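You operate a simulated robot arm through the tools that you are given. There is no shell and no other tool. Be economical: measure what you need, move in short steps, check, and stop when the job is done.

You run a simulated robot arm. Do the job below in one go: nothing can be reset, and whatever is moved stays where it is left.

TASK
Send camera two to the monitor, then to air, and go on air.
Fine: nothing else goes on air.

It is judged by the outcome, as a careful person would: the job done as asked, and still so three seconds after it is handed in. It fails if anything else is knocked over, pushed out of place, dropped, spilled or broken.

THE ROBOT
A 6-joint arm with a fingered hand, fixed in place. Base frame: the origin is at the foot of the arm, x ahead of it, y to its left, z up. Lengths are in m, angles in rad, forces in N, time in s.
With the tool pointing down near the work surface it reaches from about 0.34 to 0.76 m from the base axis. Its first joint turns from -2.897 to 2.897 rad. Payload 4 kg.
Tool frame: the origin (TCP) lies between the finger pads and is the grasp point; the fingertips stand 0.026 m ahead of it; z points along the fingers, y is the line along which they close. Largest opening 0.148 m; the body of the gripper starts 0.073 m behind the TCP. The gripper is a hand of 3 fingers: y runs from the thumb to the fingers, the wrist lies at [0, 0, -0.239] in the tool frame, and closing takes about 1.5 s.
Orientation is told as [roll, pitch, yaw] about the base's x, y, z axes, in that order, counted from this pose: with the fingers straight down and closing along the base's y, the tool's x points along the base's -x, its y along +y and its z along -z.

THE INTERFACE
- The arm moves only by the tool send_rows. Its argument "series" is a list of rows, each an object of numbers (a shift or turn left out is 0, a gripper value left out holds the last): "tx", "ty", "tz": the shift along the tool's x, y, z in cm; "wx", "wy", "wz": the turn, a rotation vector about the tool's x, y, z in rad; "gripper": the opening, from 0 (shut) to 1 (fully open). In form: [{"tx": .., "ty": .., "tz": .., "wx": .., "wy": .., "wz": .., "gripper": ..}, ...]. A call has 1 to 20 rows; each row is the pose to reach, as a shift and turn from the pose commanded when the call began, along the tool's axes at that moment. Each row takes 0.2 s and may step no farther than 0.05 m and 0.15 rad from the row before; otherwise, or with a gripper value out of range, the whole call is refused. Where a pose cannot be reached the arm comes as near as it can. A force on the tool above 40 N (or 10 N above the force at the start of the call, whichever is more), or a blocked arm, ends the call early, and 0.2 s more pass. The fingers move at their own pace (about 0.153 m/s each) and stop on an object; they squeeze with about 23 N. The grip force told is the motor's: it shows also when the fingers shut on nothing. Time passes only in rows, and 0.2 s behind the last, so rows that repeat a pose let the fingers close. The reply holds the time, the measured pose of the TCP, the force on the tool along the base axes, the opening and the grip force, in the units named above and with some noise, with the torque about the TCP (base axes, N m) and any sound that the robot's microphone picked up.
- Cameras (640 x 400 px; columns grow to the right, rows downward): "scene" is fixed at [0.4087, 0.6583, 1.9471]; the picture's right is [-0.93, 0.36, 0.00], its down [0.17, 0.43, -0.89] and it looks along [-0.32, -0.83, -0.46] (base axes); focal length 374 px, centre (320, 200). "wrist" rides on the gripper at [0.068, -0.039, -0.09] in the tool frame; the picture's right is [0.50, 0.87, 0.00], its down [-0.65, 0.38, -0.65] and it looks along [-0.57, 0.33, 0.76] (tool axes); focal length 222 px, centre (320, 200).
- camera(camera): a new picture of that camera. The clock stands still meanwhile.
- raise_lower(by): slides the trunk up (or, below 0, down) by that many m; the arm rides with it, the base frame stays. It gives what a move gives, with no picture.
- set_grasp(shape): the hand has 3 fingers and takes this shape, open, in about a second: jaw (thumb against the fingers, like two jaws); tri (thumb and two fingers); tip (a fingertip pinch); poke (one finger out to press); point (the index stretched); flat (the hand flat); cup (the hand cupped); fist (a fist). The gripper value then closes the fingers along that shape, each until it touches; the sizes above hold for jaw. It gives what a move gives, with no picture.
- point_at(camera, pixels): for up to 12 pixels [column, row] of the newest picture of that camera ("zoom" is the newest enlarged one), the place [x, y, z] in the base frame of the surface seen there, good to about 0.002 m, but the place of the scene camera against the robot may be out by one fixed shift of up to 0.025 m in any direction. The clock stands still meanwhile.
- zoom(camera, box): a new picture of the part [left, top, right, bottom] of that camera's present view, enlarged. The clock stands still meanwhile.
- job_done(): hands the job in; it is judged then, once.

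Work in short steps. Measure before you move; look again where a grasp or a placing could have gone wrong, and mend it. You have 80 turns and 46 pictures in all, those below and enlarged ones among them. Open the gripper and draw the arm clear of the work before you hand the job in, unless the task says otherwise; then end with one line.

The tools are called after "Call:" by a JSON object that holds its "method" and its "body". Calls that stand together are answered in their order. send_rows: Moves the arm, as the interface text tells. Its arguments: {"type":"object","properties":{"series":{"type":"array","items":{"type":"object","properties":{"tx":{"type":"number"},"ty":{"type":"number"},"tz":{"type":"number"},"wx":{"type":"number"},"wy":{"type":"number"},"wz":{"type":"number"},"gripper":{"type":"number"}}}}},"required":["series"]} The other tools are called the same way: raise_lower (by) slides the trunk up or down; set_grasp (shape) gives the hand a shape; camera (camera) takes a picture; point_at (camera, pixels) gives the place of the surface under pixels of a picture; zoom (camera, box) takes an enlarged picture of a part of a camera's view; job_done () hands the job in.

At the start:

```text
clock: 0.0
position: [0.0262, -0.3389, 1.4588]
orientation: [0.001, 0.0, -0.001]
force: [0.7, 0.1, -0.1]
wrist_torque: [0.03, 0.01, -0.01]
finger_gap: 0.1477
finger_force: 0.1
shape: jaw
trunk travel left (down, up): [-0.568, 0.022]
```

scene: 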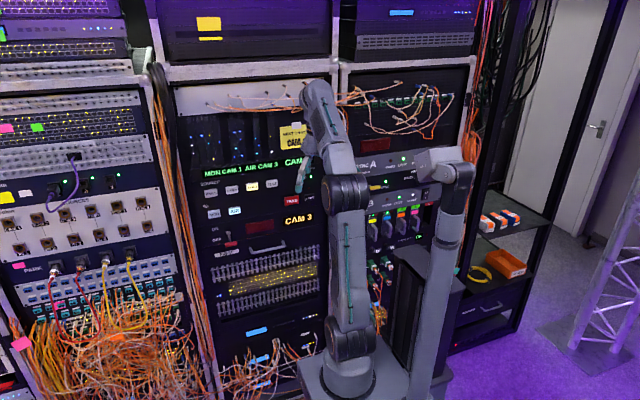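
wrist: 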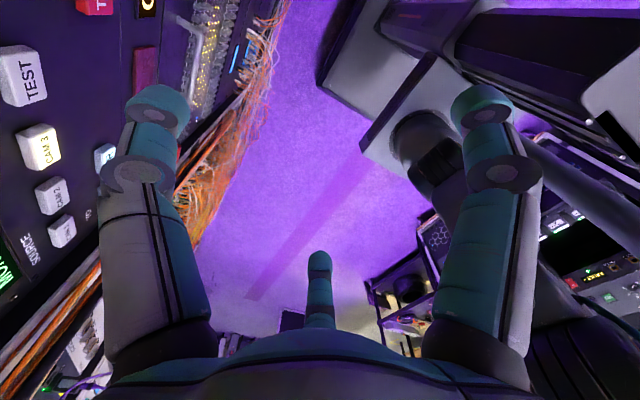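

The scene shows a switcher panel around (250,190). I enlarge it to read its labels.

Call:
{"method": "zoom", "body": {"camera": "scene", "box": [190, 110, 330, 250]}}

Call:
{"method": "zoom", "body": {"camera": "wrist", "box": [0, 0, 200, 300]}}

```text
2.86 times, centred on (260, 180) of scene
```

zoom: 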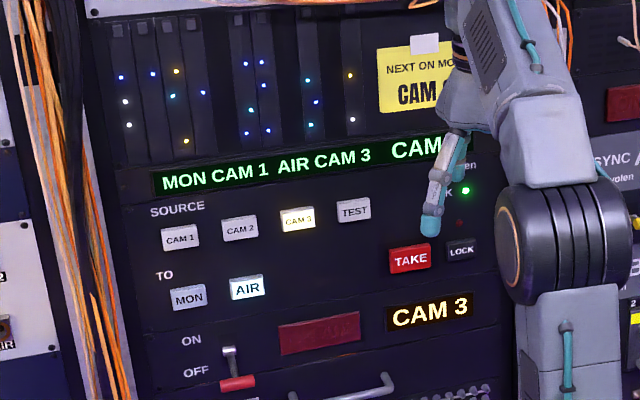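

```text
1.33 times, centred on (100, 150) of wrist
```

zoom: 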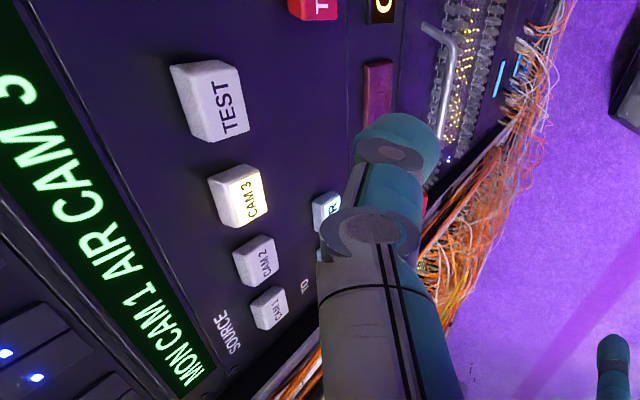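

The panel has source keys, MON/AIR, TAKE, LOCK and an ON/OFF lever. I measure the key places and look closer at the lower part and the hidden labels.

Call:
{"method": "point_at", "body": {"camera": "zoom", "pixels": [[239, 85]]}}

Call:
{"method": "zoom", "body": {"camera": "scene", "box": [195, 190, 315, 265]}}

Call:
{"method": "zoom", "body": {"camera": "scene", "box": [260, 110, 350, 210]}}

```text
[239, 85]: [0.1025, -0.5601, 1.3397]
```

```text
5.33 times, centred on (255, 228) of scene
```

zoom: 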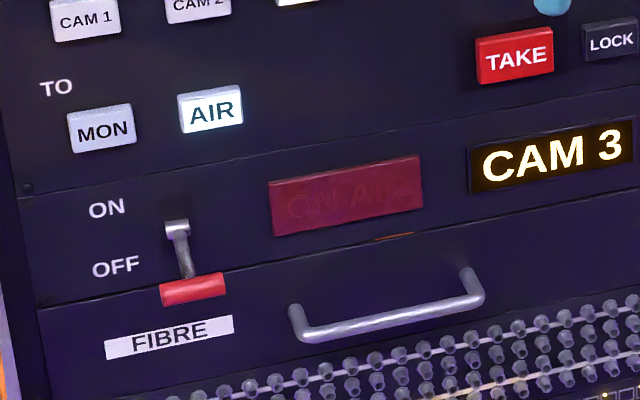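

```text
4.00 times, centred on (305, 160) of scene
```

zoom: 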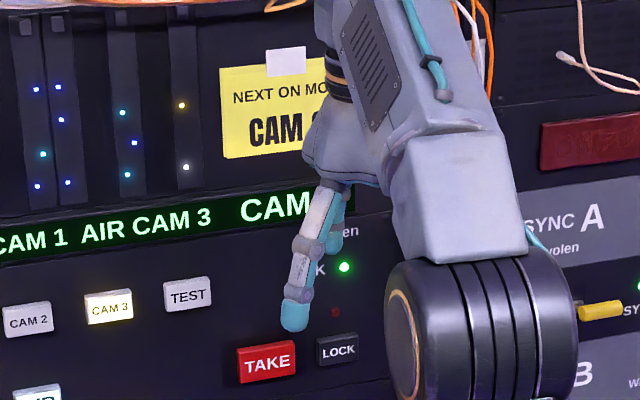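

The ON/OFF lever hangs at OFF with a red handle. I measure with the scene camera, and with the wrist camera to find the scene camera's shift.

Call:
{"method": "zoom", "body": {"camera": "scene", "box": [190, 150, 310, 250]}}

Call:
{"method": "point_at", "body": {"camera": "wrist", "pixels": [[36, 80], [43, 148], [53, 196], [65, 232], [30, 60], [80, 180], [106, 156]]}}

```text
4.00 times, centred on (250, 200) of scene
```

zoom: 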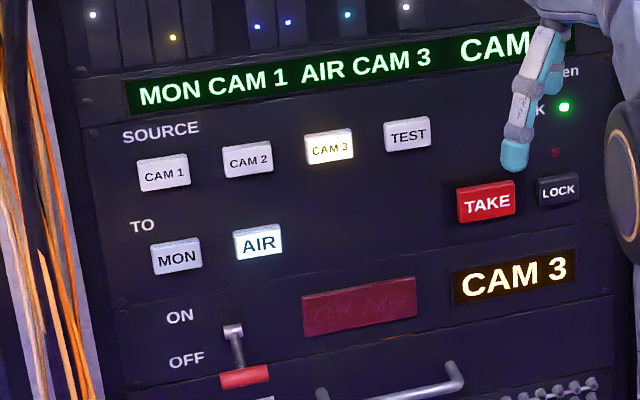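

```text
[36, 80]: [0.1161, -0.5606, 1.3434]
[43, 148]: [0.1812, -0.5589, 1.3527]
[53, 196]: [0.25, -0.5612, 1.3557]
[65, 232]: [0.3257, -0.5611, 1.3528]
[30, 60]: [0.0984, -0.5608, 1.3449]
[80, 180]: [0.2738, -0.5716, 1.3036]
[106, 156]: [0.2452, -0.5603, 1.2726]
```

Call:
{"method": "point_at", "body": {"camera": "zoom", "pixels": [[164, 174], [248, 160], [329, 148], [408, 135], [177, 257], [259, 243], [487, 202], [558, 189], [233, 330], [244, 378], [238, 355], [280, 270]]}}

```text
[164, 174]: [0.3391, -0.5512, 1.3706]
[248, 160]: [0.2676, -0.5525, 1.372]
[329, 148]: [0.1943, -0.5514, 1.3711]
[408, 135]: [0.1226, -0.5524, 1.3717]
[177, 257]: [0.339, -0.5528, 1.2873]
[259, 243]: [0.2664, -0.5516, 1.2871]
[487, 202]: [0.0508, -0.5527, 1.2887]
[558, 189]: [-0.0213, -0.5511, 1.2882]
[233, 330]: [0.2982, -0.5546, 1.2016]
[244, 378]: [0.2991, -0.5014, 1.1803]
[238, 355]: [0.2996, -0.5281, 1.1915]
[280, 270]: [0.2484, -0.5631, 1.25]
```

Wrist readings put the panel about 9 mm farther in y than the scene camera does, and there is also an x/z shift (CAM 2 is about [0.25,-0.561,1.355] by wrist). I take the poke shape first and look at it.

Call:
{"method": "set_grasp", "body": {"shape": "poke"}}

Call:
{"method": "camera", "body": {"camera": "wrist"}}

Call:
{"method": "camera", "body": {"camera": "scene"}}

```text
clock: 0.9
position: [0.0238, -0.3384, 1.4606]
orientation: [0.0, 0.0, -0.002]
force: [-1.5, -0.2, 0.3]
wrist_torque: [-0.03, -0.01, 0.01]
finger_gap: 0.0
finger_force: 0.1
shape: poke
trunk travel left (down, up): [-0.568, 0.022]
```

```text
38 pictures are left
```

wrist: 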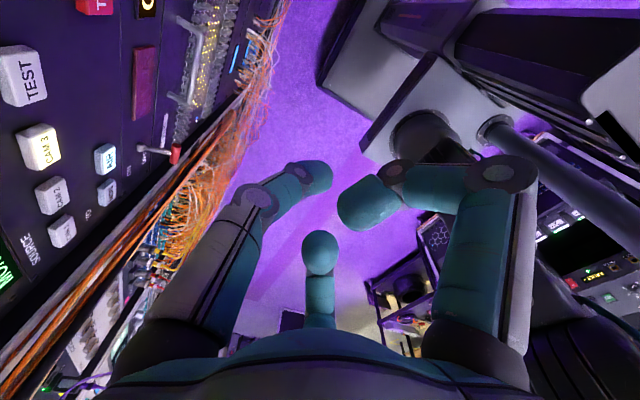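

```text
37 pictures are left
```

scene: 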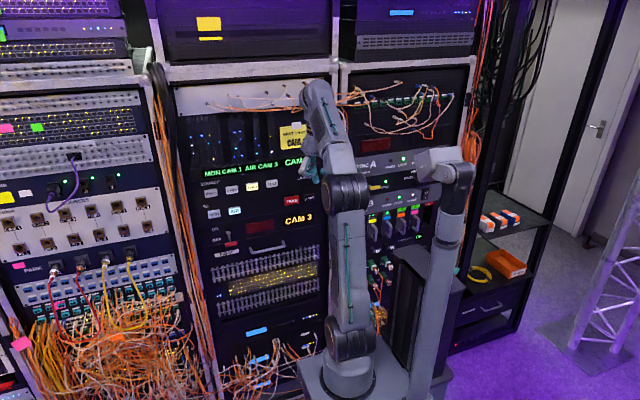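

I measure where each fingertip now lies, to know which finger pokes.

Call:
{"method": "point_at", "body": {"camera": "wrist", "pixels": [[320, 245], [320, 235], [320, 300], [318, 175], [260, 195], [365, 205], [500, 175], [395, 170], [106, 155], [107, 190]]}}

Call:
{"method": "zoom", "body": {"camera": "scene", "box": [270, 100, 370, 200]}}

```text
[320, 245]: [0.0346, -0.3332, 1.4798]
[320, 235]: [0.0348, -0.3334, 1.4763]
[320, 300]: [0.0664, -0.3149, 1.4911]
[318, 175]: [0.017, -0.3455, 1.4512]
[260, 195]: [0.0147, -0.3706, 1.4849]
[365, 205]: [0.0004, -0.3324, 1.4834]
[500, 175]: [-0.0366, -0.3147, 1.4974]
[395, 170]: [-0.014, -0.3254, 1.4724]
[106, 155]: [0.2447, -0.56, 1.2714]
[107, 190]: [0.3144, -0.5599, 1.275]
```

```text
4.00 times, centred on (320, 150) of scene
```

zoom: 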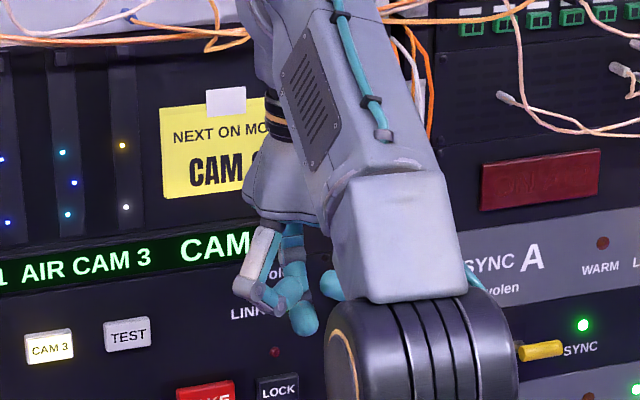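

The left finger in the wrist view is the poker, with its tip near the tool axis. I swing the hand to point along -y at the panel, shifting in +x first and stopping about 9 cm from the keys.

Call:
{"method": "send_rows", "body": {"series": [{"tx": -3, "wx": 0.1}, {"tx": -6, "wx": 0.24}, {"tx": -9, "wx": 0.38}, {"tx": -12, "wx": 0.52}, {"tx": -15, "wx": 0.66}, {"tx": -17, "wx": 0.8}, {"tx": -19, "wx": 0.94}, {"tx": -21, "wx": 1.08}, {"tx": -22.5, "ty": -2, "tz": 2, "wx": 1.22}, {"tx": -22.5, "ty": -5, "tz": 5, "wx": 1.36}, {"tx": -22.5, "ty": -8, "tz": 8, "wx": 1.48}, {"tx": -22.5, "ty": -10, "tz": 10.7, "wx": 1.571}, {"tx": -22.5, "ty": -10, "tz": 10.7, "wx": 1.571}]}}

Call:
{"method": "camera", "body": {"camera": "wrist"}}

Call:
{"method": "camera", "body": {"camera": "scene"}}

```text
clock: 3.7
position: [0.2528, -0.4367, 1.352]
orientation: [-1.571, -0.002, 0.0]
force: [0.6, -0.5, -0.2]
wrist_torque: [-0.01, 0.03, 0.0]
finger_gap: 0.0001
finger_force: 0.0
shape: poke
out of reach, approached as far as the arm can: row 5, 6, 7, 8, 9, 10
trunk travel left (down, up): [-0.568, 0.022]
```

```text
35 pictures are left
```

wrist: 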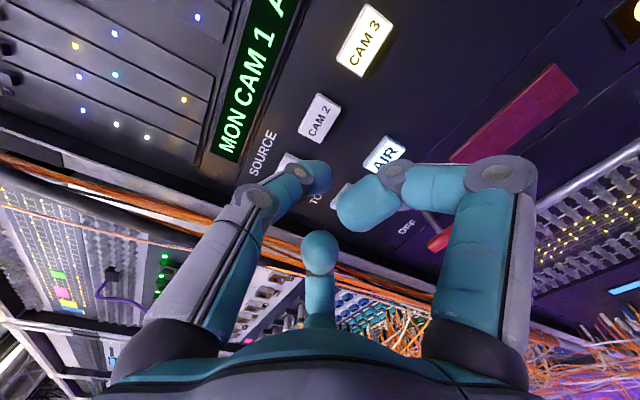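

```text
34 pictures are left
```

scene: 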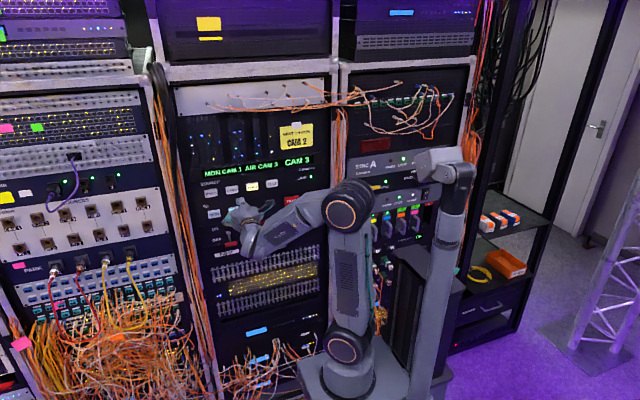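

Pose reached. I read the now uncovered labels and measure keys in the wrist view.

Call:
{"method": "zoom", "body": {"camera": "scene", "box": [260, 115, 340, 240]}}

Call:
{"method": "point_at", "body": {"camera": "wrist", "pixels": [[319, 118], [364, 38], [386, 155], [321, 170], [326, 178], [352, 215], [320, 245], [435, 240], [430, 222]]}}

Call:
{"method": "zoom", "body": {"camera": "wrist", "box": [230, 60, 470, 270]}}

```text
3.20 times, centred on (300, 178) of scene
```

zoom: 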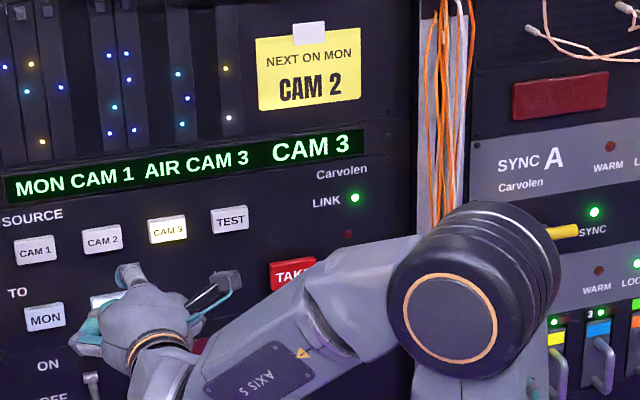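

```text
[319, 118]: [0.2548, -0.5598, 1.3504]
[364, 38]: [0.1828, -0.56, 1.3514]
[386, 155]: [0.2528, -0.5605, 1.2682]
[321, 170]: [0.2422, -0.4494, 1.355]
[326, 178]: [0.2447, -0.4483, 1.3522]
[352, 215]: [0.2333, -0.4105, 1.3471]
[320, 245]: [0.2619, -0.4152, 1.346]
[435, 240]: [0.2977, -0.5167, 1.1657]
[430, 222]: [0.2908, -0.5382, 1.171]
```

```text
1.90 times, centred on (350, 165) of wrist
```

zoom: 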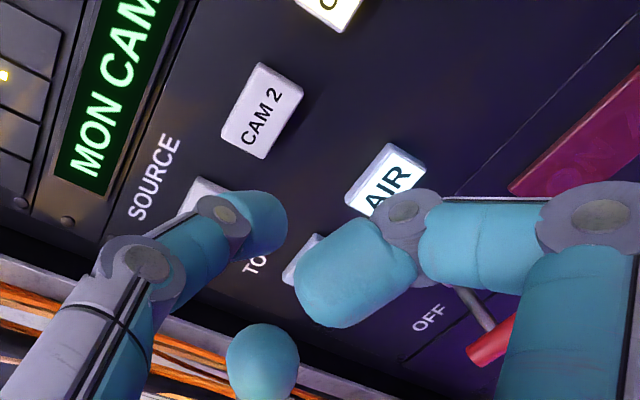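

CAM 2 is centred at [0.255,-0.560,1.351] and the tip lies about on the tool axis. I approach to just short of the key.

Call:
{"method": "send_rows", "body": {"series": [{"tx": -0.4, "tz": 3}, {"tx": -0.4, "tz": 6}, {"tx": -0.4, "tz": 8}, {"tx": -0.4, "tz": 8.8}, {"tx": -0.4, "tz": 8.8}]}}

Call:
{"method": "zoom", "body": {"camera": "wrist", "box": [230, 60, 470, 270]}}

```text
clock: 4.9
position: [0.2552, -0.5268, 1.3531]
orientation: [-1.571, -0.001, -0.002]
force: [0.3, -0.3, 0.3]
wrist_torque: [-0.04, 0.01, -0.03]
finger_gap: 0.0002
finger_force: 0.0
shape: poke
trunk travel left (down, up): [-0.568, 0.022]
```

```text
1.90 times, centred on (350, 165) of wrist
```

zoom: 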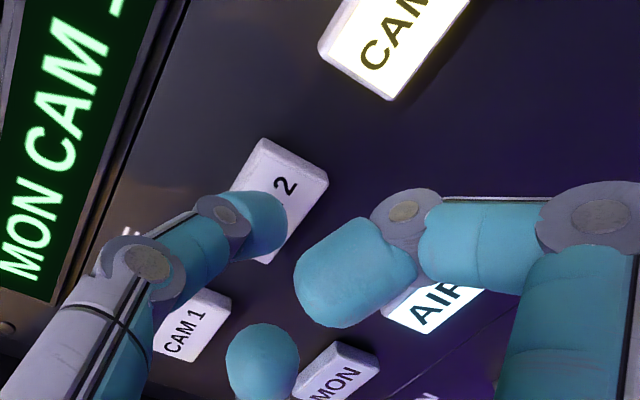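

The tip is over the "CAM 2" key; I press slowly and then retreat will follow.

Call:
{"method": "send_rows", "body": {"series": [{"tz": 0.3}, {"tz": 0.6}, {"tz": 0.9}, {"tz": 1.2}, {"tz": 1.5}]}}

Call:
{"method": "zoom", "body": {"camera": "scene", "box": [190, 130, 330, 250]}}

```text
clock: 6.1
position: [0.2536, -0.5398, 1.3538]
orientation: [-1.572, 0.0, 0.0]
force: [-0.8, 11.9, 1.4]
wrist_torque: [-0.03, 0.01, 0.0]
finger_gap: 0.0001
finger_force: 0.2
shape: poke
trunk travel left (down, up): [-0.568, 0.022]
heard: click
```

```text
3.33 times, centred on (260, 190) of scene
```

zoom: 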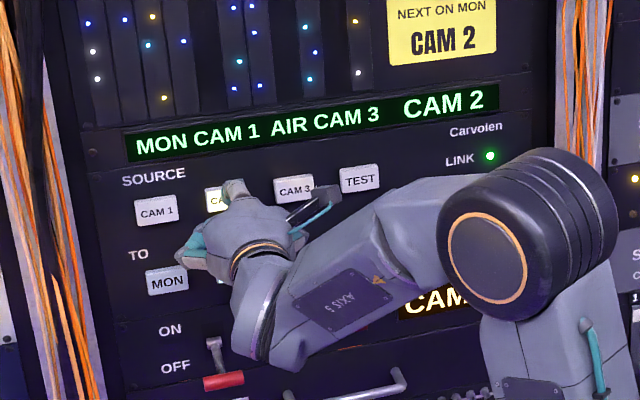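

CAM 2 is selected (display shows CAM 2). Next MON at about [0.326,-0.560,1.268]: I back off 5 cm, shift, and come near.

Call:
{"method": "send_rows", "body": {"series": [{"tz": -2.5}, {"tz": -5}, {"tx": -3.5, "ty": 2.5, "tz": -5}, {"tx": -7.1, "ty": 5, "tz": -5}, {"tx": -7.1, "ty": 8.3, "tz": -5}, {"tx": -7.1, "ty": 8.3, "tz": -3}, {"tx": -7.1, "ty": 8.3, "tz": -1.5}, {"tx": -7.1, "ty": 8.3, "tz": -1.5}]}}

Call:
{"method": "zoom", "body": {"camera": "wrist", "box": [230, 60, 470, 270]}}

Call:
{"method": "zoom", "body": {"camera": "scene", "box": [190, 130, 330, 250]}}

```text
clock: 7.9
position: [0.325, -0.5269, 1.2704]
orientation: [-1.57, 0.003, -0.001]
force: [0.0, -0.1, 0.8]
wrist_torque: [-0.03, 0.04, 0.02]
finger_gap: 0.0
finger_force: 0.0
shape: poke
out of reach, approached as far as the arm can: row 5
trunk travel left (down, up): [-0.568, 0.022]
```

```text
1.90 times, centred on (350, 165) of wrist
```

zoom: 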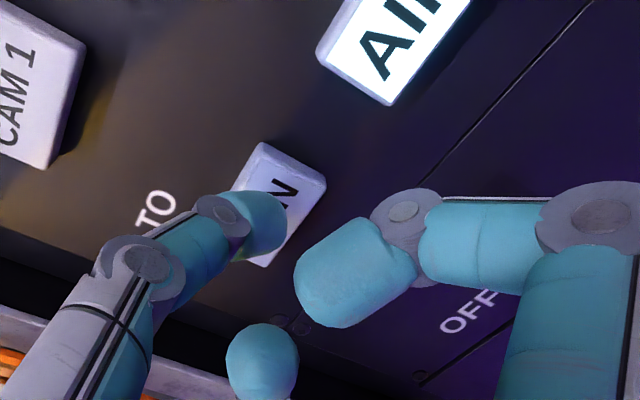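

```text
3.33 times, centred on (260, 190) of scene
```

zoom: 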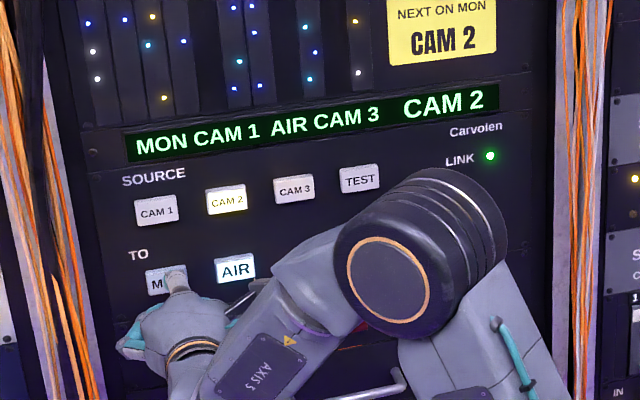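

The tip covers "MON" and CAM 2 is lit. I press MON the same way and back straight off.

Call:
{"method": "send_rows", "body": {"series": [{"tz": 0.3}, {"tz": 0.6}, {"tz": 0.9}, {"tz": 1.2}, {"tz": 1.5}, {"tz": -1.5}, {"tz": -3.5}]}}

Call:
{"method": "zoom", "body": {"camera": "scene", "box": [190, 130, 330, 250]}}

```text
clock: 9.5
position: [0.3264, -0.493, 1.2749]
orientation: [-1.564, 0.003, -0.004]
force: [-0.3, 0.2, -0.6]
wrist_torque: [-0.02, 0.01, -0.02]
finger_gap: 0.0
finger_force: 0.3
shape: poke
out of reach, approached as far as the arm can: row 7
trunk travel left (down, up): [-0.568, 0.022]
heard: click
```

```text
3.33 times, centred on (260, 190) of scene
```

zoom: 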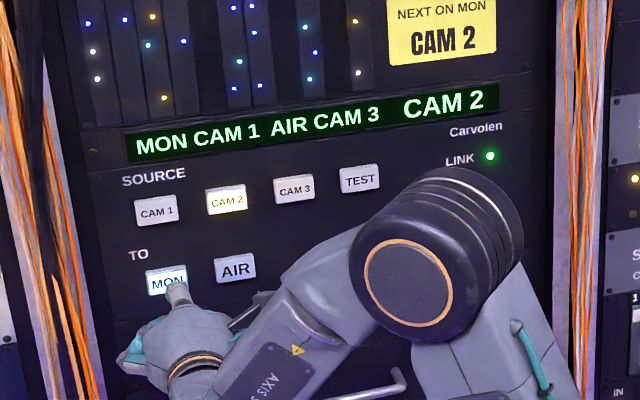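

MON is lit. Now TAKE, at about [0.037,-0.561,1.268] after correcting the scene shift; I travel sideways at standoff.

Call:
{"method": "send_rows", "body": {"series": [{"tx": 4}, {"tx": 8}, {"tx": 12}, {"tx": 16}, {"tx": 20}, {"tx": 24}, {"tx": 27}, {"tx": 28.8}, {"tx": 28.8}]}}

Call:
{"method": "camera", "body": {"camera": "wrist"}}

Call:
{"method": "camera", "body": {"camera": "scene"}}

```text
clock: 11.5
position: [0.1285, -0.4727, 1.3615]
orientation: [-1.564, 0.004, -0.007]
force: [0.4, -0.1, -0.2]
wrist_torque: [-0.04, 0.02, -0.02]
finger_gap: 0.0
finger_force: 0.1
shape: poke
out of reach, approached as far as the arm can: row 1, 2, 3, 4, 5, 6, 7, 8, 9
trunk travel left (down, up): [-0.568, 0.022]
```

```text
26 pictures are left
```

wrist: 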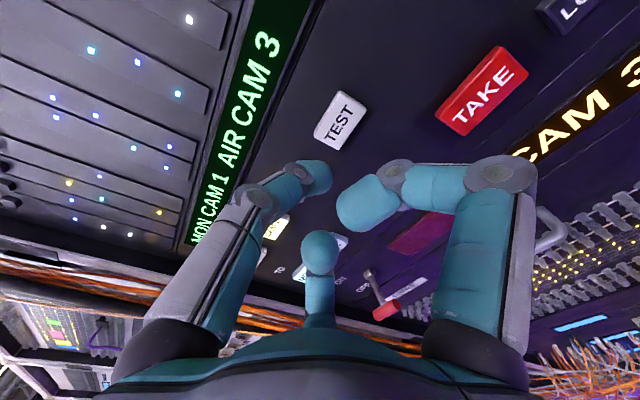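

```text
25 pictures are left
```

scene: 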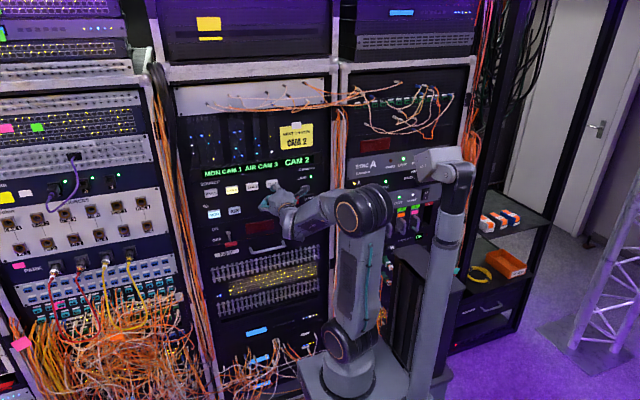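

The arm is too folded here; lowering the trunk and reaching up should help. First I measure TAKE and the drawer handle in this wrist view, and move up and back to a free spot.

Call:
{"method": "point_at", "body": {"camera": "wrist", "pixels": [[484, 90], [340, 120], [548, 230], [562, 238], [386, 310], [570, 12]]}}

Call:
{"method": "send_rows", "body": {"series": [{"tx": -3, "ty": -4}, {"tx": -5, "ty": -8}, {"tx": -7, "ty": -12, "tz": -1}, {"tx": -8, "ty": -16, "tz": -3}, {"tx": -9, "ty": -20, "tz": -5}, {"tx": -9, "ty": -24, "tz": -7}, {"tx": -9, "ty": -26, "tz": -9}, {"tx": -9, "ty": -26, "tz": -9}]}}

```text
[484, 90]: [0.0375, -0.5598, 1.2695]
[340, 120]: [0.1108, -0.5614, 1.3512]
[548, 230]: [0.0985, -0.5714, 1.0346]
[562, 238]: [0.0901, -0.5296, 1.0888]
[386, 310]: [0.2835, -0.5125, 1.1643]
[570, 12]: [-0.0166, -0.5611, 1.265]
```

```text
clock: 13.3
position: [0.2152, -0.3838, 1.6225]
orientation: [-1.572, 0.0, 0.0]
force: [0.5, -0.2, -0.2]
wrist_torque: [0.0, 0.02, 0.0]
finger_gap: 0.0
finger_force: 0.0
shape: poke
trunk travel left (down, up): [-0.568, 0.022]
```

TAKE is at [0.0375,-0.560,1.2695]. The hand is clear at z 1.62, y -0.38, so I lower the trunk 0.3 m.

Call:
{"method": "raise_lower", "body": {"by": -0.3}}

```text
clock: 16.3
position: [0.2157, -0.3824, 1.322]
orientation: [-1.57, 0.001, -0.001]
force: [0.2, 0.5, 0.0]
wrist_torque: [0.02, 0.02, -0.02]
finger_gap: 0.0
finger_force: 0.1
shape: poke
trunk travel left (down, up): [-0.268, 0.322]
```

Now I move to a standoff before TAKE.

Call:
{"method": "send_rows", "body": {"series": [{"tz": 4}, {"tx": 2, "ty": 1, "tz": 8}, {"tx": 6, "ty": 2, "tz": 10}, {"tx": 10, "ty": 3, "tz": 10}, {"tx": 14, "ty": 4, "tz": 10}, {"tx": 17.6, "ty": 5.2, "tz": 10}, {"tx": 17.6, "ty": 5.2, "tz": 13}, {"tx": 17.6, "ty": 5.2, "tz": 14.4}, {"tx": 17.6, "ty": 5.2, "tz": 14.4}]}}

Call:
{"method": "zoom", "body": {"camera": "wrist", "box": [230, 60, 470, 270]}}

```text
clock: 18.3
position: [0.0397, -0.5254, 1.2704]
orientation: [-1.571, 0.0, -0.002]
force: [0.3, 0.2, 0.2]
wrist_torque: [-0.04, -0.05, 0.01]
finger_gap: 0.0
finger_force: 0.1
shape: poke
out of reach, approached as far as the arm can: row 6, 7, 8
trunk travel left (down, up): [-0.268, 0.322]
```

```text
1.90 times, centred on (350, 165) of wrist
```

zoom: 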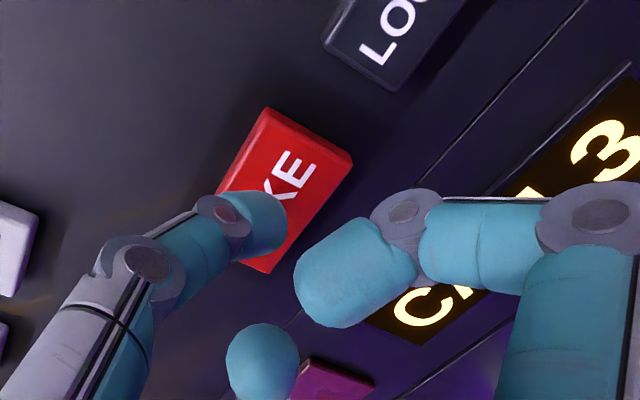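

The tip is over TAKE; source CAM 2, target MON were lit. Press and back off.

Call:
{"method": "send_rows", "body": {"series": [{"tz": 0.3}, {"tz": 0.6}, {"tz": 0.9}, {"tz": 1.2}, {"tz": 1.6}, {"tz": -0.5}, {"tz": -0.5}]}}

Call:
{"method": "zoom", "body": {"camera": "scene", "box": [190, 130, 330, 250]}}

```text
clock: 19.9
position: [0.0388, -0.5211, 1.2707]
orientation: [-1.573, -0.001, -0.002]
force: [-0.1, 0.7, -0.7]
wrist_torque: [0.04, 0.01, -0.01]
finger_gap: 0.0
finger_force: 0.0
shape: poke
trunk travel left (down, up): [-0.268, 0.322]
heard: click
```

```text
3.33 times, centred on (260, 190) of scene
```

zoom: 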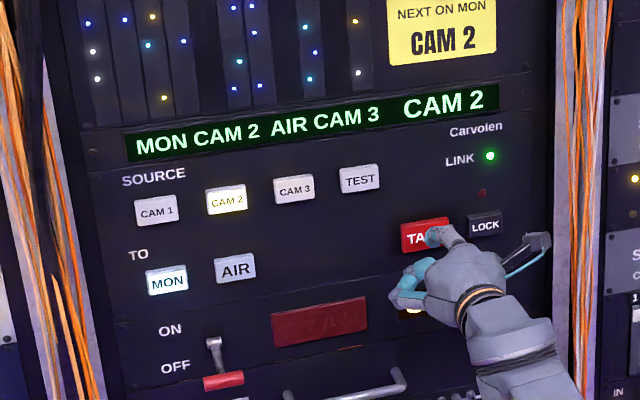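

MON now shows CAM 2, CAM 2 stays selected. Next AIR at [0.253,-0.560,1.268].

Call:
{"method": "send_rows", "body": {"series": [{"tz": -3}, {"tx": -4, "tz": -3}, {"tx": -8, "tz": -3}, {"tx": -12, "tz": -3}, {"tx": -16, "tz": -3}, {"tx": -20, "tz": -3}, {"tx": -21.6, "tz": -2}, {"tx": -21.6, "tz": 0.5}, {"tx": -21.6, "tz": 0.5}]}}

Call:
{"method": "zoom", "body": {"camera": "wrist", "box": [230, 60, 470, 270]}}

```text
clock: 21.9
position: [0.256, -0.5277, 1.2686]
orientation: [-1.571, 0.001, -0.002]
force: [-0.4, 0.7, -0.8]
wrist_torque: [-0.02, 0.0, -0.01]
finger_gap: 0.0
finger_force: 0.0
shape: poke
out of reach, approached as far as the arm can: row 2
trunk travel left (down, up): [-0.268, 0.322]
```

```text
1.90 times, centred on (350, 165) of wrist
```

zoom: 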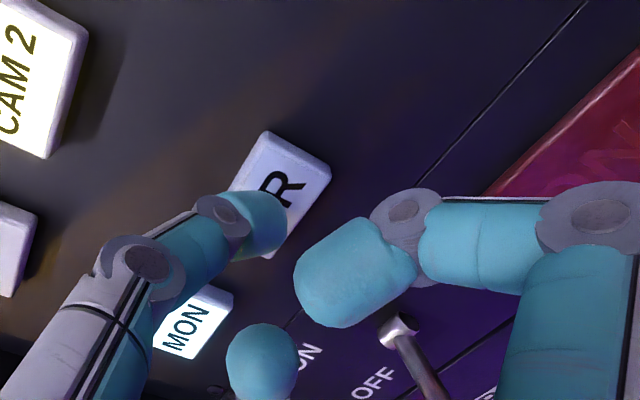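

The tip is over AIR with CAM 2 lit. I press and then back off and move to TAKE's standoff.

Call:
{"method": "send_rows", "body": {"series": [{"tz": 0.3}, {"tz": 0.6}, {"tz": 0.9}, {"tz": 1.2}, {"tz": 1.5}, {"tz": -1}, {"tz": -3}, {"tx": 4, "tz": -3}, {"tx": 8, "tz": -3}, {"tx": 12, "tz": -3}, {"tx": 16, "tz": -3}, {"tx": 20, "tz": -3}, {"tx": 21.6, "tz": -2}, {"tx": 21.6, "tz": 0.1}, {"tx": 21.6, "tz": 0.1}]}}

Call:
{"method": "zoom", "body": {"camera": "wrist", "box": [230, 60, 470, 270]}}

Call:
{"method": "zoom", "body": {"camera": "scene", "box": [190, 130, 330, 250]}}

```text
clock: 25.1
position: [0.0406, -0.5269, 1.2704]
orientation: [-1.57, -0.002, -0.001]
force: [0.2, -0.6, -1.3]
wrist_torque: [0.01, 0.01, 0.03]
finger_gap: 0.0
finger_force: 0.0
shape: poke
out of reach, approached as far as the arm can: row 12
trunk travel left (down, up): [-0.268, 0.322]
heard: click
```

```text
1.90 times, centred on (350, 165) of wrist
```

zoom: 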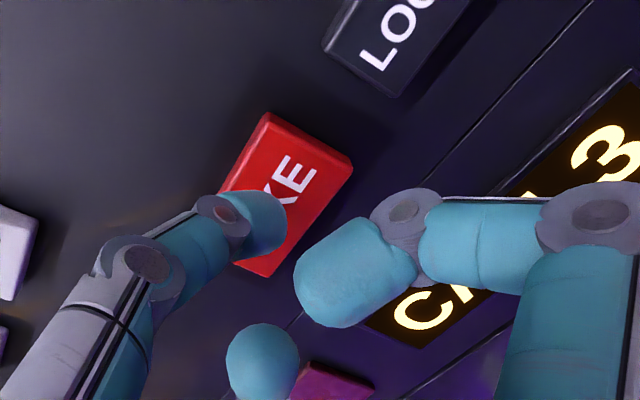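

```text
3.33 times, centred on (260, 190) of scene
```

zoom: 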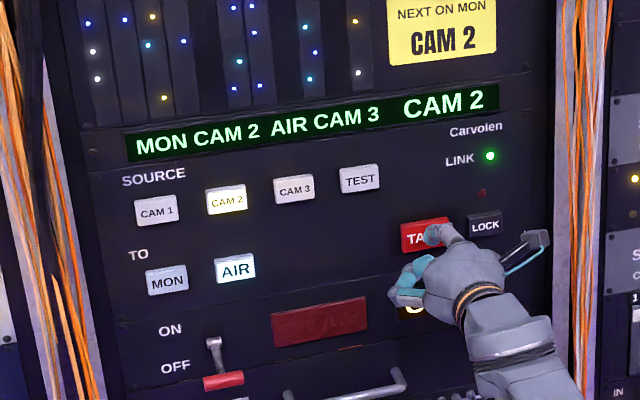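

AIR and CAM 2 are lit; tip is over TAKE. Press it, then retreat.

Call:
{"method": "send_rows", "body": {"series": [{"tz": 0.3}, {"tz": 0.6}, {"tz": 0.9}, {"tz": 1.2}, {"tz": 1.5}, {"tz": -1}, {"tz": -3}, {"tx": -4, "tz": -4}, {"tx": -8, "tz": -5}, {"tx": -12, "tz": -7}, {"tx": -16, "tz": -9}, {"tx": -16, "tz": -9}]}}

Call:
{"method": "zoom", "body": {"camera": "scene", "box": [190, 130, 330, 250]}}

Call:
{"method": "camera", "body": {"camera": "wrist"}}

```text
clock: 27.7
position: [0.1994, -0.4371, 1.2705]
orientation: [-1.571, 0.0, -0.003]
force: [-0.3, 1.4, -1.0]
wrist_torque: [0.02, 0.04, 0.0]
finger_gap: 0.0
finger_force: 0.2
shape: poke
out of reach, approached as far as the arm can: row 8
trunk travel left (down, up): [-0.268, 0.322]
heard: click
```

```text
3.33 times, centred on (260, 190) of scene
```

zoom: 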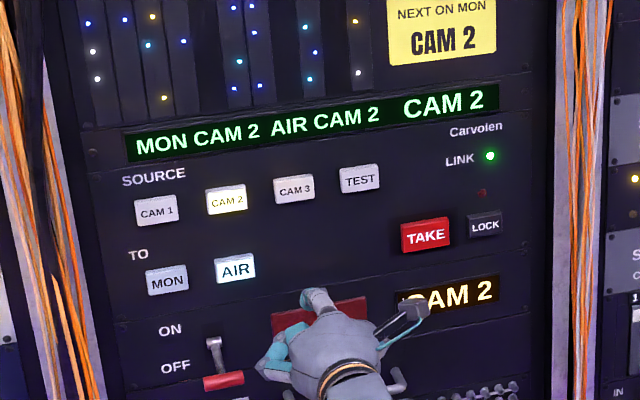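

```text
18 pictures are left
```

wrist: 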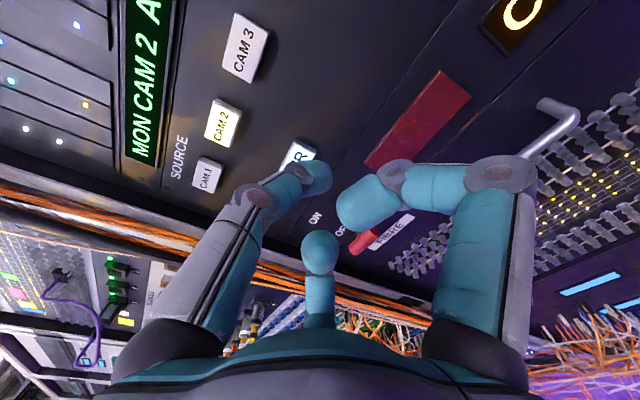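

Both MON and AIR now show CAM 2. What remains is the lever to ON (handle at about [0.286,-0.512,1.163]). I try the "point" shape, hoping for a straight lower finger to lift with.

Call:
{"method": "set_grasp", "body": {"shape": "point"}}

Call:
{"method": "camera", "body": {"camera": "wrist"}}

```text
clock: 28.6
position: [0.199, -0.4377, 1.271]
orientation: [-1.571, 0.0, -0.001]
force: [0.6, 0.3, -0.2]
wrist_torque: [0.03, -0.03, 0.02]
finger_gap: 0.1422
finger_force: 0.1
shape: point
trunk travel left (down, up): [-0.268, 0.322]
```

```text
17 pictures are left
```

wrist: 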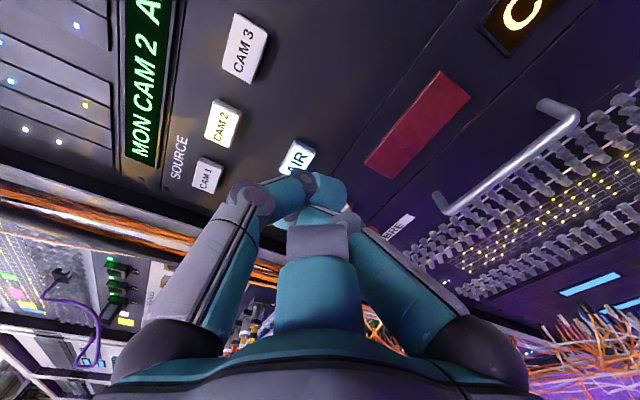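

I measure this shape's fingers.

Call:
{"method": "point_at", "body": {"camera": "wrist", "pixels": [[335, 190], [310, 180], [350, 205], [316, 240], [290, 217], [316, 280], [345, 217], [400, 280], [250, 200], [345, 212]]}}

Call:
{"method": "zoom", "body": {"camera": "wrist", "box": [220, 140, 420, 300]}}

Call:
{"method": "zoom", "body": {"camera": "scene", "box": [210, 180, 310, 260]}}

```text
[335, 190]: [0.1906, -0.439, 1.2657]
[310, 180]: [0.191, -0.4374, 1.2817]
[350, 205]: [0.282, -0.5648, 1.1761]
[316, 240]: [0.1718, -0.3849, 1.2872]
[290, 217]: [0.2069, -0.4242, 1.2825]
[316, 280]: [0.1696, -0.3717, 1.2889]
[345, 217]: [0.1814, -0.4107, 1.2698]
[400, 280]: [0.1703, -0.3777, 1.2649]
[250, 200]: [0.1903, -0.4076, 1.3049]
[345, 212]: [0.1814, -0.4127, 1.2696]
```

```text
2.50 times, centred on (320, 220) of wrist
```

zoom: 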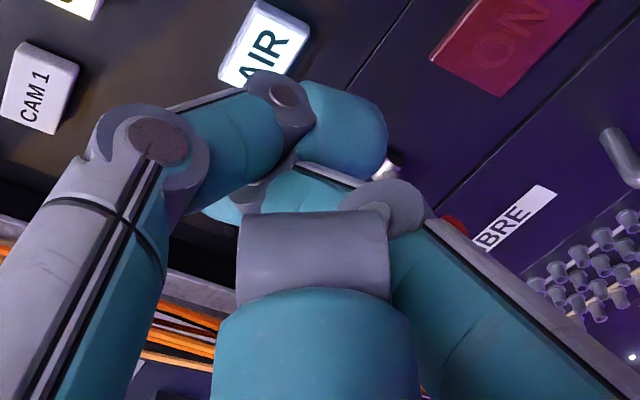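

```text
5.00 times, centred on (260, 220) of scene
```

zoom: 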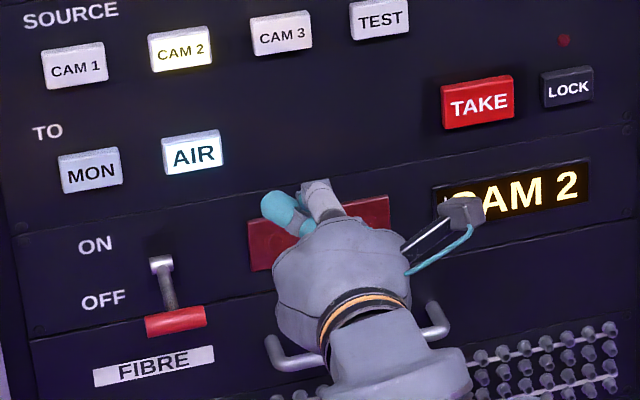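

"Point" gives no clean straight finger. I go back to "poke" and roll the hand half a turn, so the poking finger comes from below and can lift the handle.

Call:
{"method": "set_grasp", "body": {"shape": "poke"}}

Call:
{"method": "send_rows", "body": {"series": [{"wz": 0.15}, {"wz": 0.3}, {"wz": 0.45}, {"wz": 0.6}, {"wz": 0.75}, {"wz": 0.9}, {"wz": 1.05}, {"wz": 1.2}, {"wz": 1.35}, {"wz": 1.5}, {"wz": 1.57}]}}

```text
clock: 29.5
position: [0.1989, -0.4376, 1.2703]
orientation: [-1.571, -0.001, -0.003]
force: [0.5, 0.6, -0.4]
wrist_torque: [0.01, 0.03, 0.01]
finger_gap: 0.0
finger_force: 0.2
shape: poke
trunk travel left (down, up): [-0.268, 0.322]
```

```text
clock: 31.9
position: [0.1816, -0.4425, 1.2987]
orientation: [-0.263, -1.554, -1.301]
force: [0.0, 0.2, 0.3]
wrist_torque: [0.0, -0.01, -0.02]
finger_gap: 0.0001
finger_force: 0.0
shape: poke
out of reach, approached as far as the arm can: row 9, 10, 11
trunk travel left (down, up): [-0.268, 0.322]
```

A quarter turn is done, with some drift for lack of reach. I move out to x≈0.29 where there is more room, and continue the turn.

Call:
{"method": "send_rows", "body": {"series": [{"ty": 4}, {"ty": 8}, {"ty": 10.5}, {"ty": 10.5, "wz": 0.15}, {"ty": 10.5, "wz": 0.3}, {"ty": 10.5, "wz": 0.45}, {"ty": 10.5, "wz": 0.6}, {"ty": 10.5, "wz": 0.75}, {"ty": 10.5, "wz": 0.9}, {"ty": 10.5, "wz": 1.05}, {"ty": 10.5, "wz": 1.2}, {"ty": 10.5, "wz": 1.35}, {"ty": 10.5, "wz": 1.5}, {"ty": 10.5, "wz": 1.57}, {"ty": 10.5, "wz": 1.57}]}}

Call:
{"method": "camera", "body": {"camera": "wrist"}}

```text
clock: 35.1
position: [0.0781, -0.4689, 1.2695]
orientation: [1.783, -0.205, -3.117]
force: [-0.7, -0.4, -0.7]
wrist_torque: [-0.03, 0.01, -0.02]
finger_gap: 0.0001
finger_force: 0.0
shape: poke
out of reach, approached as far as the arm can: row 1, 2, 3, 4, 5, 6, 7, 8, 9, 10, 11, 12, 13, 14, 15
trunk travel left (down, up): [-0.268, 0.322]
```

```text
14 pictures are left
```

wrist: 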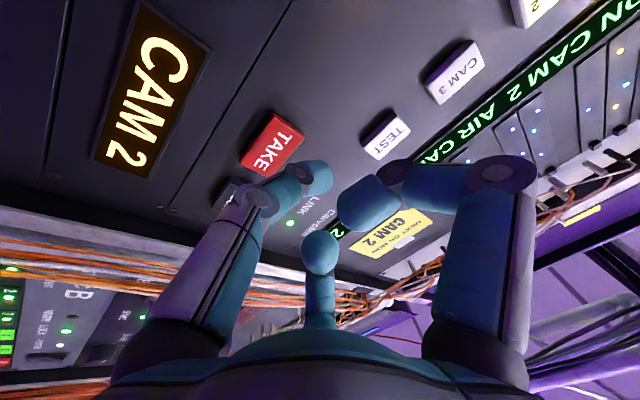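

The roll is nearly complete (0.2 rad short, fine), but the position drifted to x≈0.08. I move it to x≈0.286 at this height while levelling the pitch.

Call:
{"method": "send_rows", "body": {"series": [{"tx": 0, "ty": 0.6, "tz": -2.5}, {"tx": 4, "ty": 1.4, "tz": -2.2, "wx": 0.05}, {"tx": 8, "ty": 2.4, "tz": -2, "wx": 0.1}, {"tx": 12, "ty": 3.2, "tz": -1.8, "wx": 0.15}, {"tx": 16, "ty": 4, "tz": -1.6, "wx": 0.2}, {"tx": 20.4, "ty": 4.7, "tz": -1.5, "wx": 0.21}, {"tx": 20.4, "ty": 4.7, "tz": -1.5, "wx": 0.21}]}}

```text
clock: 36.7
position: [0.09, -0.4494, 1.2836]
orientation: [1.693, -0.342, -3.101]
force: [-0.5, 0.7, 0.0]
wrist_torque: [0.01, -0.03, 0.02]
finger_gap: 0.0002
finger_force: 0.0
shape: poke
out of reach, approached as far as the arm can: row 2, 3, 4, 5, 6, 7
trunk travel left (down, up): [-0.268, 0.322]
```

The last joint's limit blocks this direction. I unwind the roll and will then turn the other way round.

Call:
{"method": "send_rows", "body": {"series": [{"wz": -0.15}, {"wz": -0.3}, {"wz": -0.45}, {"wz": -0.6}, {"wz": -0.75}, {"tx": 2, "ty": 0.8, "wz": -0.9}, {"tx": 4, "ty": 1.6, "wz": -1.05}, {"tx": 6, "ty": 2.4, "wz": -1.2}, {"tx": 8, "ty": 3.2, "wz": -1.35}, {"tx": 10, "ty": 4, "wz": -1.5}, {"tx": 11, "ty": 4, "wz": -1.65}, {"tx": 11, "ty": 4, "wz": -1.8}, {"tx": 11, "ty": 4, "wz": -1.95}, {"tx": 11, "ty": 4, "wz": -2.1}, {"tx": 11, "ty": 4, "wz": -2.25}, {"tx": 11, "ty": 4, "wz": -2.4}, {"tx": 11, "ty": 4, "wz": -2.55}, {"tx": 11, "ty": 4, "wz": -2.7}, {"tx": 11, "ty": 4, "wz": -2.8}, {"tx": 11, "ty": 4, "wz": -2.8}]}}

```text
clock: 40.9
position: [0.1748, -0.4461, 1.2508]
orientation: [-1.521, 0.049, 0.092]
force: [-1.0, -0.5, 2.4]
wrist_torque: [0.16, 0.01, 0.04]
finger_gap: 0.0003
finger_force: 0.0
shape: poke
out of reach, approached as far as the arm can: row 6, 7, 8, 9, 10, 11, 12, 13, 14, 15, 16, 17, 18, 19, 20
trunk travel left (down, up): [-0.268, 0.322]
```

Nearly back at the first orientation, but the readings hint at a slight contact (2.4 N, 0.16 Nm). I check before going on.

Call:
{"method": "camera", "body": {"camera": "scene"}}

Call:
{"method": "camera", "body": {"camera": "wrist"}}

```text
13 pictures are left
```

scene: 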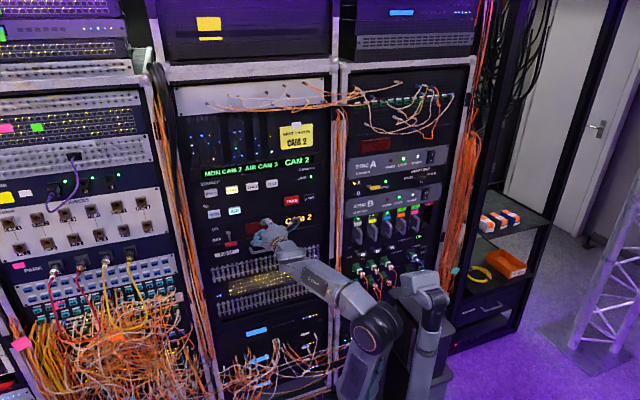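

```text
12 pictures are left
```

wrist: 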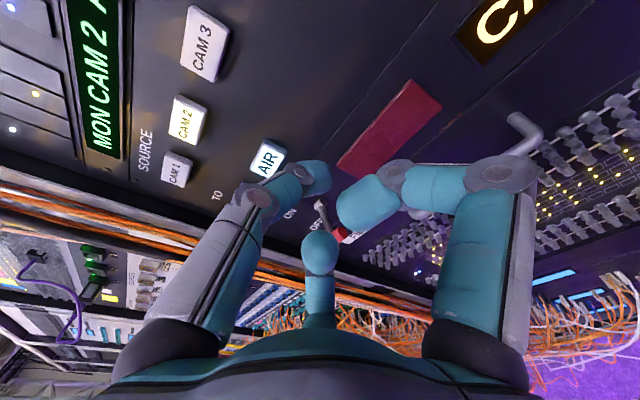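

Nothing is in contact. I go to x≈0.28 and turn the hand the other way (-z).

Call:
{"method": "send_rows", "body": {"series": [{"tx": -4, "ty": -1, "tz": -1}, {"tx": -8, "ty": -2, "tz": -2.5}, {"tx": -10.5, "ty": -2, "tz": -2.5}, {"tx": -10.5, "ty": -2, "tz": -2.5, "wz": -0.15}, {"tx": -10.5, "ty": -2, "tz": -2.5, "wz": -0.3}, {"tx": -10.5, "ty": -2, "tz": -2.5, "wz": -0.45}, {"tx": -10.5, "ty": -2, "tz": -2.5, "wz": -0.6}, {"tx": -10.5, "ty": -2, "tz": -2.5, "wz": -0.75}, {"tx": -10.5, "ty": -2, "tz": -2.5, "wz": -0.9}, {"tx": -10.5, "ty": -2, "tz": -2.5, "wz": -1.05}, {"tx": -10.5, "ty": -2, "tz": -2.5, "wz": -1.2}, {"tx": -10.5, "ty": -2, "tz": -2.5, "wz": -1.35}, {"tx": -10.5, "ty": -2, "tz": -2.5, "wz": -1.5}, {"tx": -10.5, "ty": -2, "tz": -2.5, "wz": -1.57}, {"tx": -10.5, "ty": -2, "tz": -2.5, "wz": -1.57}]}}

```text
clock: 44.1
position: [0.3049, -0.4015, 1.3031]
orientation: [3.117, 1.455, -1.514]
force: [-0.7, -0.1, 0.0]
wrist_torque: [0.01, -0.01, -0.03]
finger_gap: 0.0
finger_force: 0.1
shape: poke
trunk travel left (down, up): [-0.268, 0.322]
```

No reach trouble this way. Continue the other quarter turn.

Call:
{"method": "send_rows", "body": {"series": [{"wz": -0.15}, {"wz": -0.3}, {"wz": -0.45}, {"wz": -0.6}, {"wz": -0.75}, {"wz": -0.9}, {"wz": -1.05}, {"wz": -1.2}, {"wz": -1.35}, {"wz": -1.5}, {"wz": -1.57}, {"wz": -1.57}]}}

```text
clock: 46.7
position: [0.3037, -0.4004, 1.3019]
orientation: [1.687, -0.003, -3.059]
force: [0.6, 0.3, -0.7]
wrist_torque: [-0.01, 0.02, 0.01]
finger_gap: 0.0004
finger_force: 0.1
shape: poke
trunk travel left (down, up): [-0.268, 0.322]
```

Now the poking finger comes from below. I level the hand and descend to in front of and below the handle: TCP about [0.286,-0.43,1.13].

Call:
{"method": "send_rows", "body": {"series": [{"tx": -0.5, "ty": -3.5, "tz": 0.1, "wx": 0.04, "wy": -0.03}, {"tx": -1, "ty": -7, "tz": 0.3, "wx": 0.08, "wy": -0.06}, {"tx": -1.5, "ty": -10.5, "tz": 0.5, "wx": 0.116, "wy": -0.083}, {"tx": -2, "ty": -14, "tz": 0.7, "wx": 0.116, "wy": -0.083}, {"tx": -2, "ty": -17.4, "tz": 0.8, "wx": 0.116, "wy": -0.083}, {"tx": -2, "ty": -17.4, "tz": 0.8, "wx": 0.116, "wy": -0.083}]}}

Call:
{"method": "camera", "body": {"camera": "wrist"}}

Call:
{"method": "zoom", "body": {"camera": "scene", "box": [190, 170, 310, 270]}}

```text
clock: 48.1
position: [0.2852, -0.4298, 1.1293]
orientation: [1.569, 0.003, 3.141]
force: [0.3, -0.4, -0.3]
wrist_torque: [0.04, 0.0, 0.04]
finger_gap: 0.0
finger_force: 0.1
shape: poke
trunk travel left (down, up): [-0.268, 0.322]
```

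```text
11 pictures are left
```

wrist: 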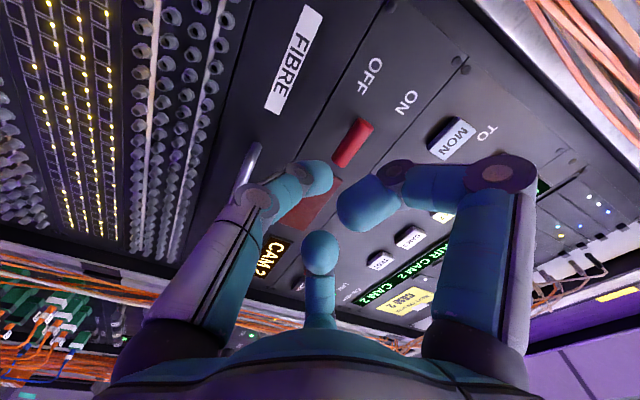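

```text
4.00 times, centred on (250, 220) of scene
```

zoom: 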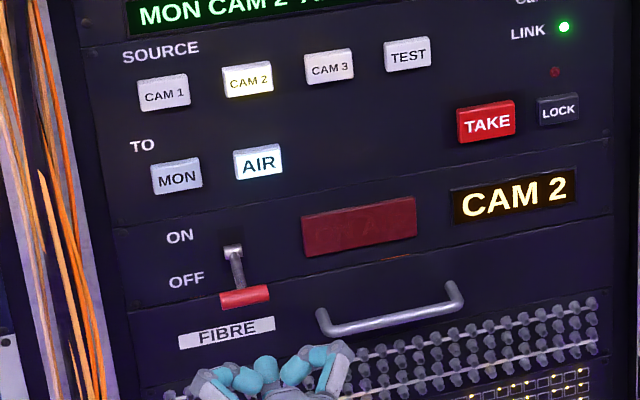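

Good geometry: the hand is below the handle (wrist view red handle at (352,142)). I measure the handle's ends and the tip.

Call:
{"method": "point_at", "body": {"camera": "wrist", "pixels": [[362, 122], [352, 142], [340, 163], [346, 138], [320, 175], [365, 210]]}}

```text
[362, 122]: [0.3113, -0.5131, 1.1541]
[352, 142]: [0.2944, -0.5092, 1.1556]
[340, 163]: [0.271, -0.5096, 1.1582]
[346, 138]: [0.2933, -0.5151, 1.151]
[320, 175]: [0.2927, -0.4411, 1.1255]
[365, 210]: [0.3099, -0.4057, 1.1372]
```

The handle centre is at about [0.290,-0.515,1.158], its bottom at 1.15. I slide the tip under it, slightly lower, to TCP y≈-0.502.

Call:
{"method": "send_rows", "body": {"series": [{"tx": 0.5, "ty": -0.3, "tz": 2.5}, {"tx": 0.5, "ty": -0.3, "tz": 5}, {"tx": 0.5, "ty": -0.3, "tz": 6.2}, {"tx": 0.5, "ty": -0.3, "tz": 7.2}, {"tx": 0.5, "ty": -0.3, "tz": 7.2}]}}

Call:
{"method": "zoom", "body": {"camera": "wrist", "box": [230, 60, 470, 270]}}

```text
clock: 49.3
position: [0.29, -0.5034, 1.127]
orientation: [1.569, 0.008, 3.139]
force: [0.1, -0.1, -0.7]
wrist_torque: [0.01, 0.01, 0.03]
finger_gap: 0.0
finger_force: 0.1
shape: poke
trunk travel left (down, up): [-0.268, 0.322]
```

```text
1.90 times, centred on (350, 165) of wrist
```

zoom: 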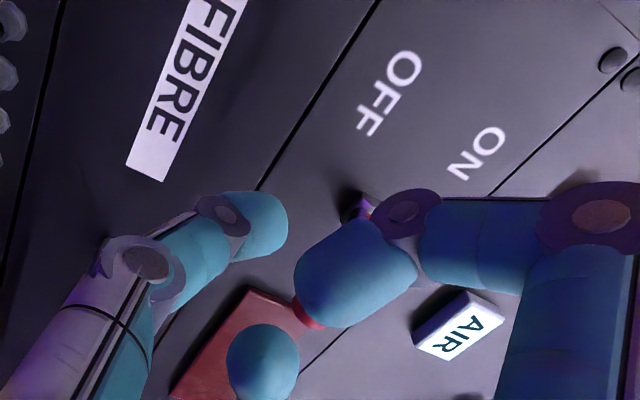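

The tip is under the handle with no force. I raise in steps of 1 cm.

Call:
{"method": "send_rows", "body": {"series": [{"ty": 1}, {"ty": 2}, {"ty": 3}, {"ty": 4}, {"ty": 5}, {"ty": 6}, {"ty": 6.5}]}}

Call:
{"method": "zoom", "body": {"camera": "scene", "box": [190, 150, 310, 250]}}

```text
clock: 50.9
position: [0.2913, -0.5029, 1.1879]
orientation: [1.562, 0.003, 3.14]
force: [-4.2, 15.0, -26.7]
wrist_torque: [0.56, -0.01, -0.1]
finger_gap: 0.0
finger_force: 0.0
shape: poke
trunk travel left (down, up): [-0.268, 0.322]
```

```text
4.00 times, centred on (250, 200) of scene
```

zoom: 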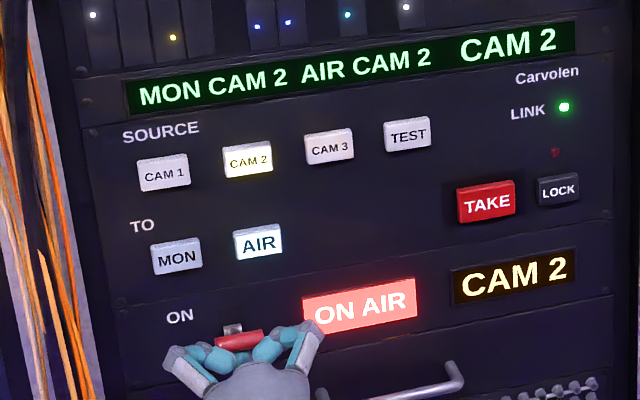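

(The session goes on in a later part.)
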